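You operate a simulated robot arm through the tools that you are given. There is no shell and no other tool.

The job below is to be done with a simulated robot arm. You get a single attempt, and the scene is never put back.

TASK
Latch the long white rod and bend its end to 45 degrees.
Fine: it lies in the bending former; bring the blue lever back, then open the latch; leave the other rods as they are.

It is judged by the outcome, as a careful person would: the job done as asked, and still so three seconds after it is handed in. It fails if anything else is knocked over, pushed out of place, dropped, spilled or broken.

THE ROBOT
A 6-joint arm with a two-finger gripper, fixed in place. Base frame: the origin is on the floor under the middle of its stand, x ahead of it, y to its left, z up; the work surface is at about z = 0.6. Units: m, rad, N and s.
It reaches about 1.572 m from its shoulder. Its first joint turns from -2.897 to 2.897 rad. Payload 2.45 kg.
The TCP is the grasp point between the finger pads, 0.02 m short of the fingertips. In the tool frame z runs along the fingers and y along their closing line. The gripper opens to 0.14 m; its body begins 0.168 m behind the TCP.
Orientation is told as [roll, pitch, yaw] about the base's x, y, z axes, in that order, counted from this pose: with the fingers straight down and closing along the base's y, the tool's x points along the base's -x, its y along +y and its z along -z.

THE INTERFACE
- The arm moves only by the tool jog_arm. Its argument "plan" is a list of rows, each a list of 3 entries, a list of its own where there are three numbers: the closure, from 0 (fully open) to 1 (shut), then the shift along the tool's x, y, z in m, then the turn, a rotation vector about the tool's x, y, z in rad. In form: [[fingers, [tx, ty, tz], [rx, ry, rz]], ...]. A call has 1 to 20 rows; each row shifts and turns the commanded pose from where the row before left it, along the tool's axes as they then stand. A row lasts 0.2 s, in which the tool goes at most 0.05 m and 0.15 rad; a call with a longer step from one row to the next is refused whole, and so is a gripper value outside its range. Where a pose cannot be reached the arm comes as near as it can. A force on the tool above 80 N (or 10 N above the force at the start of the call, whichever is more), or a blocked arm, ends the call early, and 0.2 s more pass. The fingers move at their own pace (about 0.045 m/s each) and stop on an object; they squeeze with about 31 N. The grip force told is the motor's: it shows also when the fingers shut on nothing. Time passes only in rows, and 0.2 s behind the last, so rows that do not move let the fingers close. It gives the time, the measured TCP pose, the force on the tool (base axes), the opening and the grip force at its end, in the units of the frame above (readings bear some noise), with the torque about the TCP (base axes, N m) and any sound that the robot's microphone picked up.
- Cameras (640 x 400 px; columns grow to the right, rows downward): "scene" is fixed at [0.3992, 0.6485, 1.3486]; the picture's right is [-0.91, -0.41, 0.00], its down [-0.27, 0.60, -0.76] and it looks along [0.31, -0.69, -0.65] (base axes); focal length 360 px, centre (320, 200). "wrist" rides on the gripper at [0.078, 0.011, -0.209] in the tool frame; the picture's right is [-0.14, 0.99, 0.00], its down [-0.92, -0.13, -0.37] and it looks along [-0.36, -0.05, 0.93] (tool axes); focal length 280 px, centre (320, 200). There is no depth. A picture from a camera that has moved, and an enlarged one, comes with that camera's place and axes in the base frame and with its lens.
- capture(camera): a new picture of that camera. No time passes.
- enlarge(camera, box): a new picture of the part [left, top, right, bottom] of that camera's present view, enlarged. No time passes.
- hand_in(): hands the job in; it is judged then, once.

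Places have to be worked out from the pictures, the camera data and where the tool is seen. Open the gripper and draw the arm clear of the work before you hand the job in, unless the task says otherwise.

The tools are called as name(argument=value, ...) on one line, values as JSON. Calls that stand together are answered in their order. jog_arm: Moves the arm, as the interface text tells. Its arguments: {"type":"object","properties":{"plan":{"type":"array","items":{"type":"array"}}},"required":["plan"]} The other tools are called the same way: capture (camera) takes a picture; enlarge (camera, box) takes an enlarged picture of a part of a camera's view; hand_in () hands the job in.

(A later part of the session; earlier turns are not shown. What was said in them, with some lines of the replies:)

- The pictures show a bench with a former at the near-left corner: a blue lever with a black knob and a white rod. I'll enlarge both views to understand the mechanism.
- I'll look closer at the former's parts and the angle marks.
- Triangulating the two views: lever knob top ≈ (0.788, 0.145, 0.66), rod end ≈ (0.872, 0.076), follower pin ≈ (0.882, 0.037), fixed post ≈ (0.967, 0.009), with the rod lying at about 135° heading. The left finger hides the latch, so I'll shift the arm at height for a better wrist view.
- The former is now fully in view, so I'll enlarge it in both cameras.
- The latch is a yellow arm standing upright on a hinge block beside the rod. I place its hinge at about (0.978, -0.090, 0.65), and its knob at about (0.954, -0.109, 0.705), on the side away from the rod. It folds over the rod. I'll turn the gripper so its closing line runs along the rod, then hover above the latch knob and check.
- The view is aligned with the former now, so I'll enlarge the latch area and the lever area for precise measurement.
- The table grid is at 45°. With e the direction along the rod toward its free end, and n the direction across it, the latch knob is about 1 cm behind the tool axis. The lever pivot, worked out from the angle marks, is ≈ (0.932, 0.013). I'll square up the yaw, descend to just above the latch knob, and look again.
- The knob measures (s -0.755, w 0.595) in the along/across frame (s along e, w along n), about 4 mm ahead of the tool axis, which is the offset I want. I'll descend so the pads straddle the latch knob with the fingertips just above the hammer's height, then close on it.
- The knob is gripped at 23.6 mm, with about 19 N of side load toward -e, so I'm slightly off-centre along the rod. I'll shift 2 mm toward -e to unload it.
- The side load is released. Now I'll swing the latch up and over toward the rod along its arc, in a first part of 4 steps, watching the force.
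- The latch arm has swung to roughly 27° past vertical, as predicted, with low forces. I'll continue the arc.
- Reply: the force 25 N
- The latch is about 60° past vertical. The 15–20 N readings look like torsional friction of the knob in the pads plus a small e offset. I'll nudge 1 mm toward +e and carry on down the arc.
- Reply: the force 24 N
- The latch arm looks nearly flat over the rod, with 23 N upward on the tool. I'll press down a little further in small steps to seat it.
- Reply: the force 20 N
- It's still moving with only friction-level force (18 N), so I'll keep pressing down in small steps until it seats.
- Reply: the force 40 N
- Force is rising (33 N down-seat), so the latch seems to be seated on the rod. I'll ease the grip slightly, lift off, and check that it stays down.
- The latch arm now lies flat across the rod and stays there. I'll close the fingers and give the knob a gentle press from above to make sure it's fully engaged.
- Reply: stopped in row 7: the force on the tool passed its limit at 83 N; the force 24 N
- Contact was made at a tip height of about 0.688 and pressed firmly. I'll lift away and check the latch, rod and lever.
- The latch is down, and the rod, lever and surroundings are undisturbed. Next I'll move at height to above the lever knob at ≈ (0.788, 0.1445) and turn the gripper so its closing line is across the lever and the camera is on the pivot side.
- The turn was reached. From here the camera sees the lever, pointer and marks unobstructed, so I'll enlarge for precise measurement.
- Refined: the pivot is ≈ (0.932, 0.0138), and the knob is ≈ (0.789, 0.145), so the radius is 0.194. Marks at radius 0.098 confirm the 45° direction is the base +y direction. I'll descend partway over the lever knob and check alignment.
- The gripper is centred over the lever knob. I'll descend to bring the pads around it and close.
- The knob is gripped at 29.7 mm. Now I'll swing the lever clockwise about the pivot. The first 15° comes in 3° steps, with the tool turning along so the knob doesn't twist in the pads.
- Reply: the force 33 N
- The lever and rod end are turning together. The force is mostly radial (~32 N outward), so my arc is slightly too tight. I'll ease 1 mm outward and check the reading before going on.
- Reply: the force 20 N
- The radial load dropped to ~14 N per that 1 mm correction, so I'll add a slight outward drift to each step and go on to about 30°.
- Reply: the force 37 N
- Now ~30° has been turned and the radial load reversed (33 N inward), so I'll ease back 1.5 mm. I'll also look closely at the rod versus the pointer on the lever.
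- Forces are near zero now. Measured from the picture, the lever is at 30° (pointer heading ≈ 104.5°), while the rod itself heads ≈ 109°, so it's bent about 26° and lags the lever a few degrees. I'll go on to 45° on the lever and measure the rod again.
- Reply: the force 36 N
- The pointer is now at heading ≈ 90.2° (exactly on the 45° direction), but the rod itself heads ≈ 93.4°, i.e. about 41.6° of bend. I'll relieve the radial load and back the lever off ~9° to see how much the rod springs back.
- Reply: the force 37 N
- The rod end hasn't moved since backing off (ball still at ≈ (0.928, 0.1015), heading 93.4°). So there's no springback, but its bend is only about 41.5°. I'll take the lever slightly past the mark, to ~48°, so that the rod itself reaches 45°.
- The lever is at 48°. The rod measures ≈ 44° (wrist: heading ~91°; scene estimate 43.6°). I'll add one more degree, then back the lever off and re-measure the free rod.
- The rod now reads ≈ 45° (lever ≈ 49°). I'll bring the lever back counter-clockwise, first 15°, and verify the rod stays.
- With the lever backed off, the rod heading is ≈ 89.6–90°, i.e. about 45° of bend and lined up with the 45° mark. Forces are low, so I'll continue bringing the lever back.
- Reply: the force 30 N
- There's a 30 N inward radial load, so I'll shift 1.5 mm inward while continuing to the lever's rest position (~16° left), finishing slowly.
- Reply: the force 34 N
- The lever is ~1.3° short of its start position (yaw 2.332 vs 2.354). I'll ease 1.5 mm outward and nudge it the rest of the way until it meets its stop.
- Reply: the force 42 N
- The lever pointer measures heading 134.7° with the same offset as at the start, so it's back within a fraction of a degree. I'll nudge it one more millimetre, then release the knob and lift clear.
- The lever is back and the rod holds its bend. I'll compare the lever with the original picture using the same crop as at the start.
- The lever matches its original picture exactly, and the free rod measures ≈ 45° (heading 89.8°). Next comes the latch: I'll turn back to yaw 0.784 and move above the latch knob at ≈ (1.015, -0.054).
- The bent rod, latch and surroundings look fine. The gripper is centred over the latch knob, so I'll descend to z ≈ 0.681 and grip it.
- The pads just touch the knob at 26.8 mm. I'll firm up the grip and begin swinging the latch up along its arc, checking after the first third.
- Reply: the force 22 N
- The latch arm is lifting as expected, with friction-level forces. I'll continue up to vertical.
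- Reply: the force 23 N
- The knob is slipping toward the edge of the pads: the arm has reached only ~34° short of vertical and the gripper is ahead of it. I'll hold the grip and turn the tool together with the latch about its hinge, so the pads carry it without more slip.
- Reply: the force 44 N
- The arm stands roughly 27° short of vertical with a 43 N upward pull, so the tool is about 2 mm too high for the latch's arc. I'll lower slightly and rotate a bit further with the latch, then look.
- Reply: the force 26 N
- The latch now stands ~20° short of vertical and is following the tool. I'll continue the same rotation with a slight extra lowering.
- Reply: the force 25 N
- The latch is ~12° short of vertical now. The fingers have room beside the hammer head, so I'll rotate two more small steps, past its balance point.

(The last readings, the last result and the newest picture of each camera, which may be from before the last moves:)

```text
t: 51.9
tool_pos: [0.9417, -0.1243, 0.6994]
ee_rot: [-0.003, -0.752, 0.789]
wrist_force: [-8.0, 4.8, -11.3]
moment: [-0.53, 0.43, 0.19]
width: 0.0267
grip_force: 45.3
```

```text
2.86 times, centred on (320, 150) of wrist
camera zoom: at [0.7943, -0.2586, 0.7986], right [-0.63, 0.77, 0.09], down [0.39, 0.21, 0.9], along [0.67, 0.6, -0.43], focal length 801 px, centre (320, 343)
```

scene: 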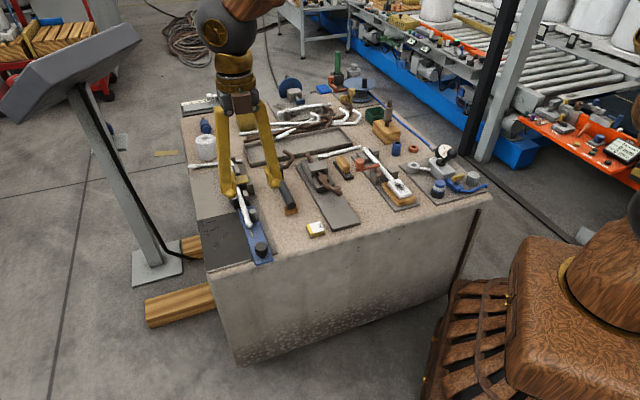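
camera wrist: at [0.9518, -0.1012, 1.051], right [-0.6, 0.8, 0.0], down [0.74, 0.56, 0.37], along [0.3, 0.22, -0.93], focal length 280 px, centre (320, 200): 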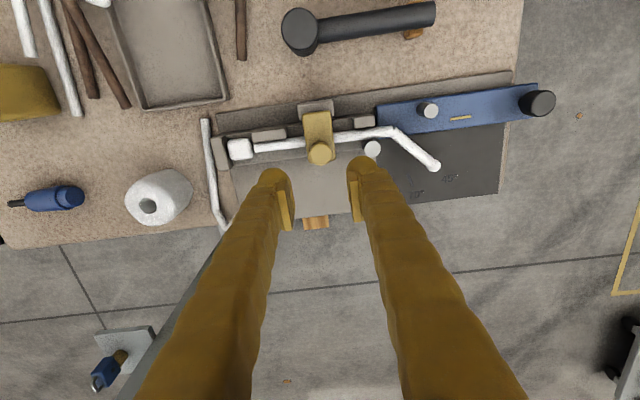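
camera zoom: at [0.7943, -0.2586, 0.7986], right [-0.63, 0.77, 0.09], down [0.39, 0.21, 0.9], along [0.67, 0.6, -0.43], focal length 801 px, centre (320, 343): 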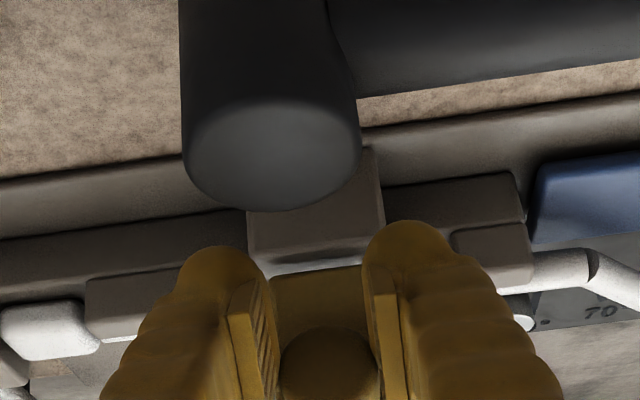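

The latch is now ~4° from vertical and the hammer hasn't moved. One more step takes it past vertical to the open side.

jog_arm(plan=[[1.0, [0.0065, 0, 0.0006], [0, -0.1, 0]], [1.0, [0, 0, 0], [0, 0, 0]]])

enlarge(camera="scene", box=[210, 120, 290, 200])

capture(camera="wrist")

```text
t: 52.5
tool_pos: [0.939, -0.1273, 0.6943]
ee_rot: [-0.003, -0.853, 0.79]
wrist_force: [-4.2, 7.6, -10.1]
moment: [-0.39, 0.29, 0.11]
width: 0.0263
grip_force: 45.7
```

```text
5.00 times, centred on (250, 160) of scene
camera zoom: at [0.3992, 0.6485, 1.3486], right [-0.91, -0.41, 0.0], down [-0.27, 0.6, -0.76], along [0.31, -0.69, -0.65], focal length 1803 px, centre (670, 400)
```

zoom: 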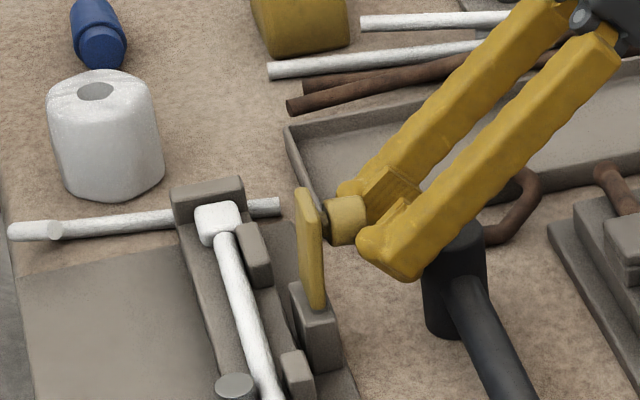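

```text
taken
camera wrist: at [0.7851, -0.2678, 0.773], right [-0.64, 0.76, 0.1], down [0.32, 0.14, 0.94], along [0.7, 0.63, -0.34], focal length 280 px, centre (320, 200)
```

wrist: 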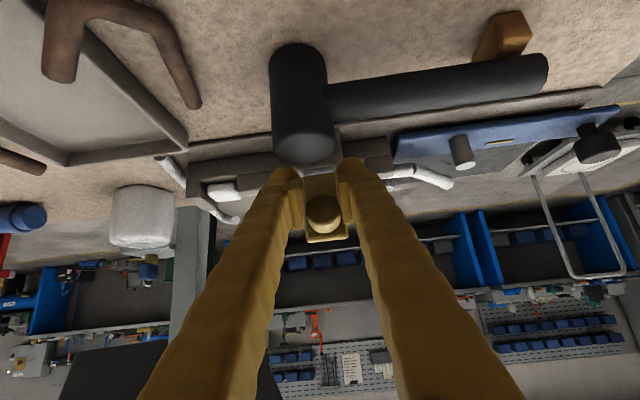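

The latch has passed vertical (leaning slightly to the open side). I'll open the fingers a little, lift straight up, and see that it stays open.

jog_arm(plan=[[0.75, [0, 0, 0], [0, 0, 0]], [0.72, [0, 0, 0], [0, 0, 0]], [0.72, [0, 0, 0], [0, 0, 0]]])

enlarge(camera="scene", box=[210, 120, 290, 200])

```text
t: 53.3
tool_pos: [0.9413, -0.1284, 0.6948]
ee_rot: [-0.001, -0.853, 0.789]
wrist_force: [0.0, 0.3, -0.4]
moment: [-0.02, -0.01, 0.02]
width: 0.0393
grip_force: 0.1
```

```text
5.00 times, centred on (250, 160) of scene
camera zoom: at [0.3992, 0.6485, 1.3486], right [-0.91, -0.41, 0.0], down [-0.27, 0.6, -0.76], along [0.31, -0.69, -0.65], focal length 1803 px, centre (670, 400)
```

zoom: 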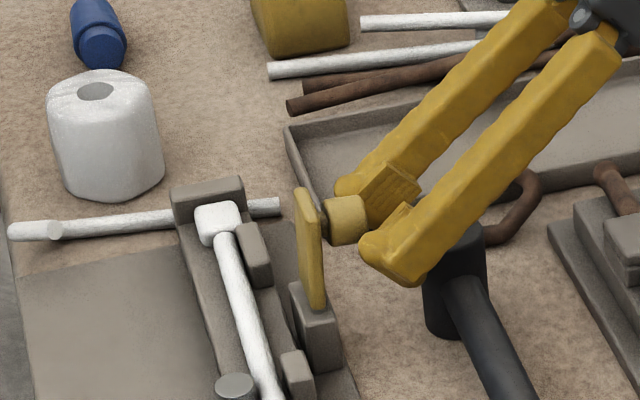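

With the fingers open the latch stays put at about vertical, so its hinge holds by friction. Originally it leaned ~8–10° further back, so I'll take a deeper grip on the knob and lean it back to its original open position.

jog_arm(plan=[[0.72, [-0.0087, 0, 0.0024], [0, 0, 0]], [0.72, [-0.0087, 0, 0.0023], [0, 0, 0]], [0.72, [0, 0, 0], [0, 0, 0]]])

enlarge(camera="scene", box=[210, 120, 290, 200])

enlarge(camera="wrist", box=[220, 120, 420, 260])

```text
t: 54.1
tool_pos: [0.9505, -0.1174, 0.7034]
ee_rot: [-0.005, -0.853, 0.787]
wrist_force: [-0.3, -0.7, 0.1]
moment: [0.01, 0.01, -0.01]
width: 0.0392
grip_force: 0.1
```

```text
5.00 times, centred on (250, 160) of scene
camera zoom: at [0.3992, 0.6485, 1.3486], right [-0.91, -0.41, 0.0], down [-0.27, 0.6, -0.76], along [0.31, -0.69, -0.65], focal length 1803 px, centre (670, 400)
```

zoom: 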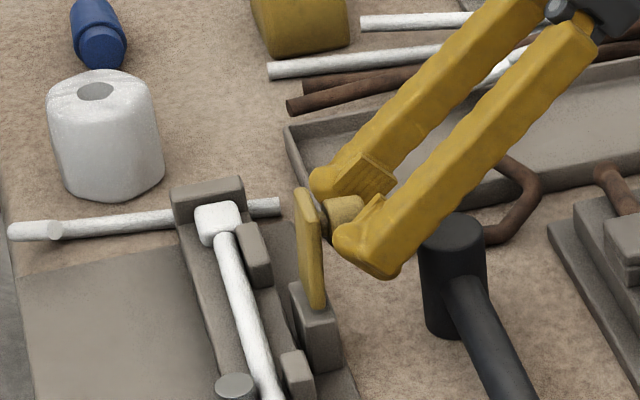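

```text
2.86 times, centred on (320, 190) of wrist
camera zoom: at [0.7956, -0.2573, 0.7831], right [-0.64, 0.76, 0.1], down [0.32, 0.14, 0.94], along [0.7, 0.63, -0.34], focal length 801 px, centre (320, 229)
```

zoom: 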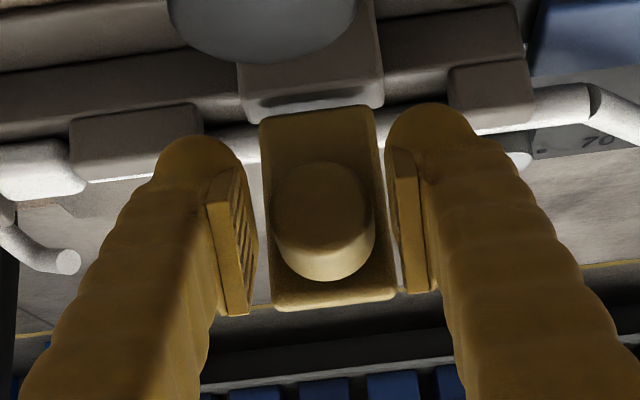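

The knob now sits well between the pads. I'll grip it and rotate the latch back in two small steps toward its original lean.

jog_arm(plan=[[0.85, [0, 0, 0], [0, 0, 0]], [0.9, [0, 0, 0], [0, 0, 0]], [0.9, [0.0039, 0, -0.0006], [0, -0.065, 0]], [0.9, [0.0039, 0, -0.0006], [0, -0.065, 0]], [0.9, [0, 0, 0], [0, 0, 0]]])

enlarge(camera="scene", box=[210, 120, 290, 200])

enlarge(camera="wrist", box=[220, 120, 420, 260])

```text
t: 55.3
tool_pos: [0.947, -0.1223, 0.6997]
ee_rot: [-0.005, -0.983, 0.79]
wrist_force: [4.9, 11.3, 1.4]
moment: [-0.65, 0.62, 0.05]
width: 0.0266
grip_force: 45.2
```

```text
5.00 times, centred on (250, 160) of scene
camera zoom: at [0.3992, 0.6485, 1.3486], right [-0.91, -0.41, 0.0], down [-0.27, 0.6, -0.76], along [0.31, -0.69, -0.65], focal length 1803 px, centre (670, 400)
```

zoom: 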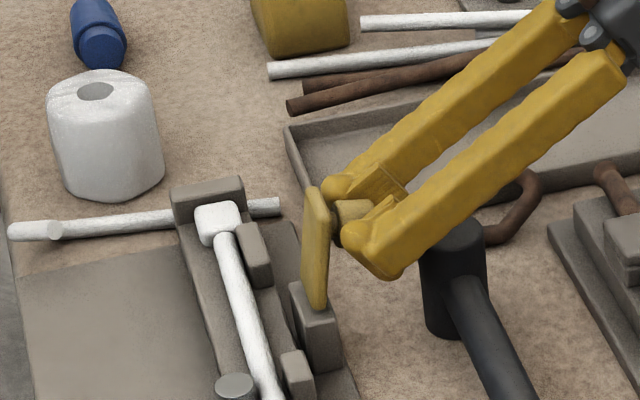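

```text
2.86 times, centred on (320, 190) of wrist
camera zoom: at [0.786, -0.2671, 0.7501], right [-0.65, 0.75, 0.11], down [0.23, 0.06, 0.97], along [0.73, 0.66, -0.21], focal length 801 px, centre (320, 229)
```

zoom: 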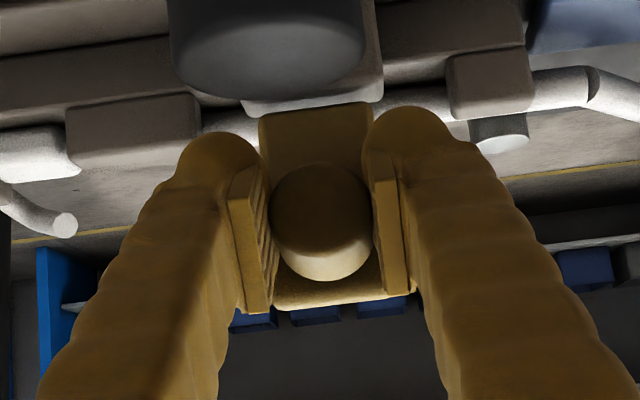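

The latch now looks like its original lean. I'll release, lift the gripper straight up while untilting, and compare with the starting picture.

jog_arm(plan=[[0.75, [0, 0, 0], [0, 0, 0]], [0.7, [0, 0, 0], [0, 0, 0]], [0.65, [0, 0, 0], [0, 0, 0]], [0.65, [-0.0166, 0, -0.0111], [0, 0, 0]], [0.65, [-0.0249, 0, -0.0166], [0, 0, 0]], [0.65, [-0.0332, 0, -0.0222], [0, 0, 0]], [0.65, [-0.0332, 0, -0.0222], [0, 0, 0]], [0.65, [0, 0, 0], [0, 0, 0]]])

enlarge(camera="scene", box=[180, 135, 300, 210])

capture(camera="scene")

```text
t: 57.1
tool_pos: [0.9459, -0.1206, 0.8306]
ee_rot: [-0.004, -0.98, 0.789]
wrist_force: [0.9, 0.5, -0.1]
moment: [-0.04, 0.01, -0.03]
width: 0.0491
grip_force: 0.0
```

```text
5.33 times, centred on (240, 172) of scene
camera zoom: at [0.3992, 0.6485, 1.3486], right [-0.91, -0.41, 0.0], down [-0.27, 0.6, -0.76], along [0.31, -0.69, -0.65], focal length 1923 px, centre (747, 347)
```

zoom: 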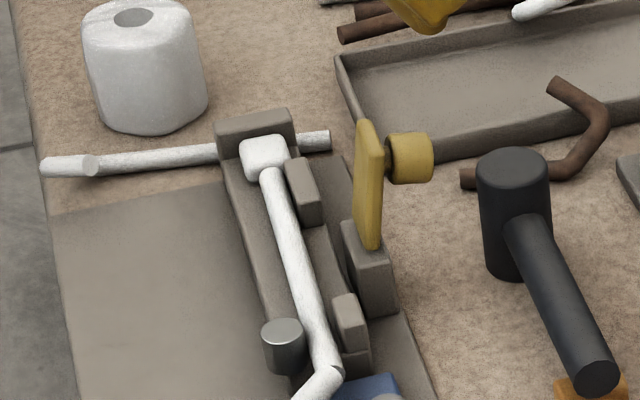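

```text
taken
```

scene: 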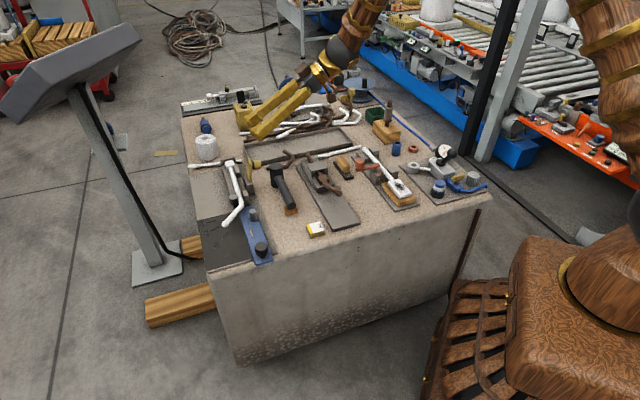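

The latch and the hammer match the starting picture exactly, and the lever is back. I'll straighten the tool, rise clear, and do a final inspection of the rod's angle.

jog_arm(plan=[[0.5, [0, 0, 0], [0, 0.14, 0]], [0.5, [0, 0, 0], [0, 0.14, 0]], [0.5, [0, 0, 0], [0, 0.14, 0]], [0.5, [0, 0, 0], [0, 0.14, 0]], [0.5, [0, 0, 0], [0, 0.14, 0]], [0.5, [0, 0, 0], [0, 0.14, 0]], [0.3, [0, 0, 0], [0, 0.14, 0]], [0.3, [0.01, 0.02, -0.04], [0, 0, 0]], [0.3, [0.01, 0.02, -0.04], [0, 0, 0]], [0, [0.01, 0.02, -0.04], [0, 0, 0]], [0, [0.01, 0.02, -0.03], [0, 0, 0]], [0, [0, 0, 0], [0, 0, 0]]])

capture(camera="wrist")

enlarge(camera="scene", box=[180, 130, 300, 270])

enlarge(camera="scene", box=[180, 60, 500, 270])

```text
t: 59.7
tool_pos: [0.8617, -0.0936, 0.978]
ee_rot: [-0.001, -0.001, 0.784]
wrist_force: [0.1, -0.9, 1.6]
moment: [0.01, -0.01, 0.0]
width: 0.1401
grip_force: 0.1
```

```text
taken
camera wrist: at [0.7982, -0.1404, 1.1873], right [-0.6, 0.8, 0.0], down [0.74, 0.56, 0.37], along [0.3, 0.22, -0.93], focal length 280 px, centre (320, 200)
```

wrist: 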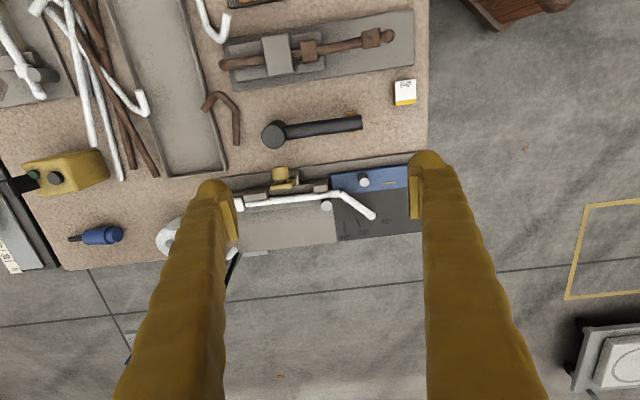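

```text
2.86 times, centred on (240, 200) of scene
camera zoom: at [0.3992, 0.6485, 1.3486], right [-0.91, -0.41, 0.0], down [-0.27, 0.6, -0.76], along [0.31, -0.69, -0.65], focal length 1030 px, centre (549, 200)
```

zoom: 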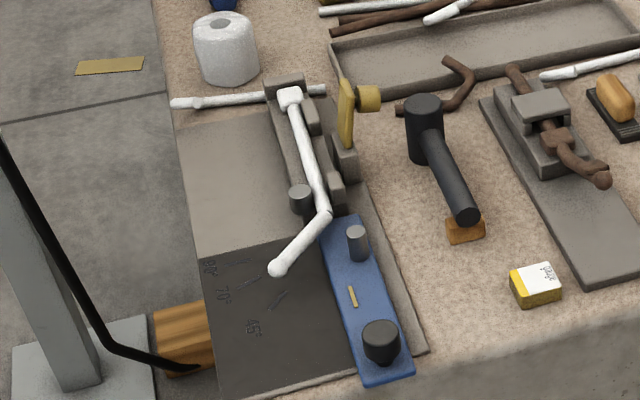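

```text
1.90 times, centred on (340, 165) of scene
camera zoom: at [0.3992, 0.6485, 1.3486], right [-0.91, -0.41, 0.0], down [-0.27, 0.6, -0.76], along [0.31, -0.69, -0.65], focal length 687 px, centre (282, 267)
```

zoom: 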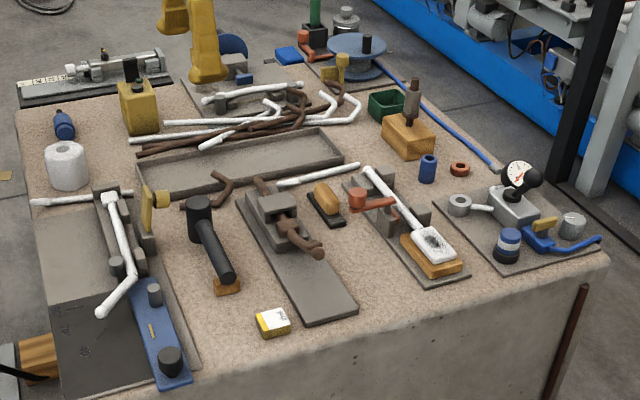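

Everything else is where it was. One last close look at the rod to confirm the bend angle before handing in.

enlarge(camera="wrist", box=[230, 150, 410, 250])

```text
3.56 times, centred on (320, 200) of wrist
camera zoom: at [0.7982, -0.1404, 1.1873], right [-0.6, 0.8, 0.0], down [0.74, 0.56, 0.37], along [0.3, 0.22, -0.93], focal length 997 px, centre (320, 200)
```

zoom: 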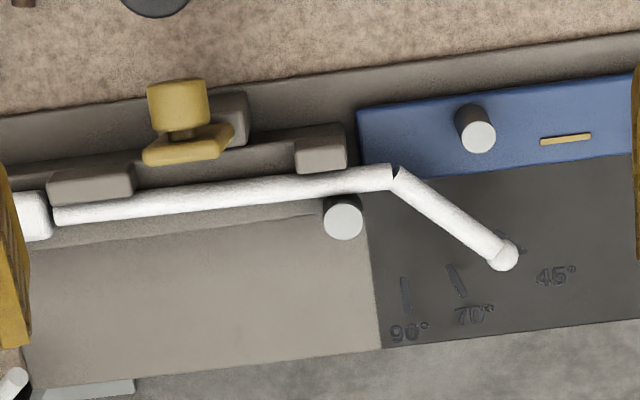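

The rod's fixed part heads ≈ 134–135° and the bent end ≈ 89.8°, so the bend is about 45°. The lever is back, the latch is open, the gripper is open and clear, and nothing else has been disturbed, so I'm handing in.

hand_in()

```text
The job is handed in.
```

I latched the long white rod, bent its end to about 45° and handed the job in. I don't have the judge's result.

- **Bend:** in the last pictures the free end sits 44–45° off the fixed part. The rod lagged the lever by a few degrees, so I took the lever to about 49°, past the 45° mark, to get there. It did not spring back when the lever came off.
- **Lever:** the blue lever is back in its starting position, matching the first picture.
- **Latch:** it is open and leaning back as it did at the start. On the way up the knob slipped in the gripper, so I re-gripped it to finish; it did not drop.
- **Force:** one press on the closed latch briefly reached 83 N and ended that move early. I saw no shift in the pictures afterwards.
- **Surroundings:** the other rods, the hammer and the rest of the bench look unmoved. The gripper is open and clear of the work.
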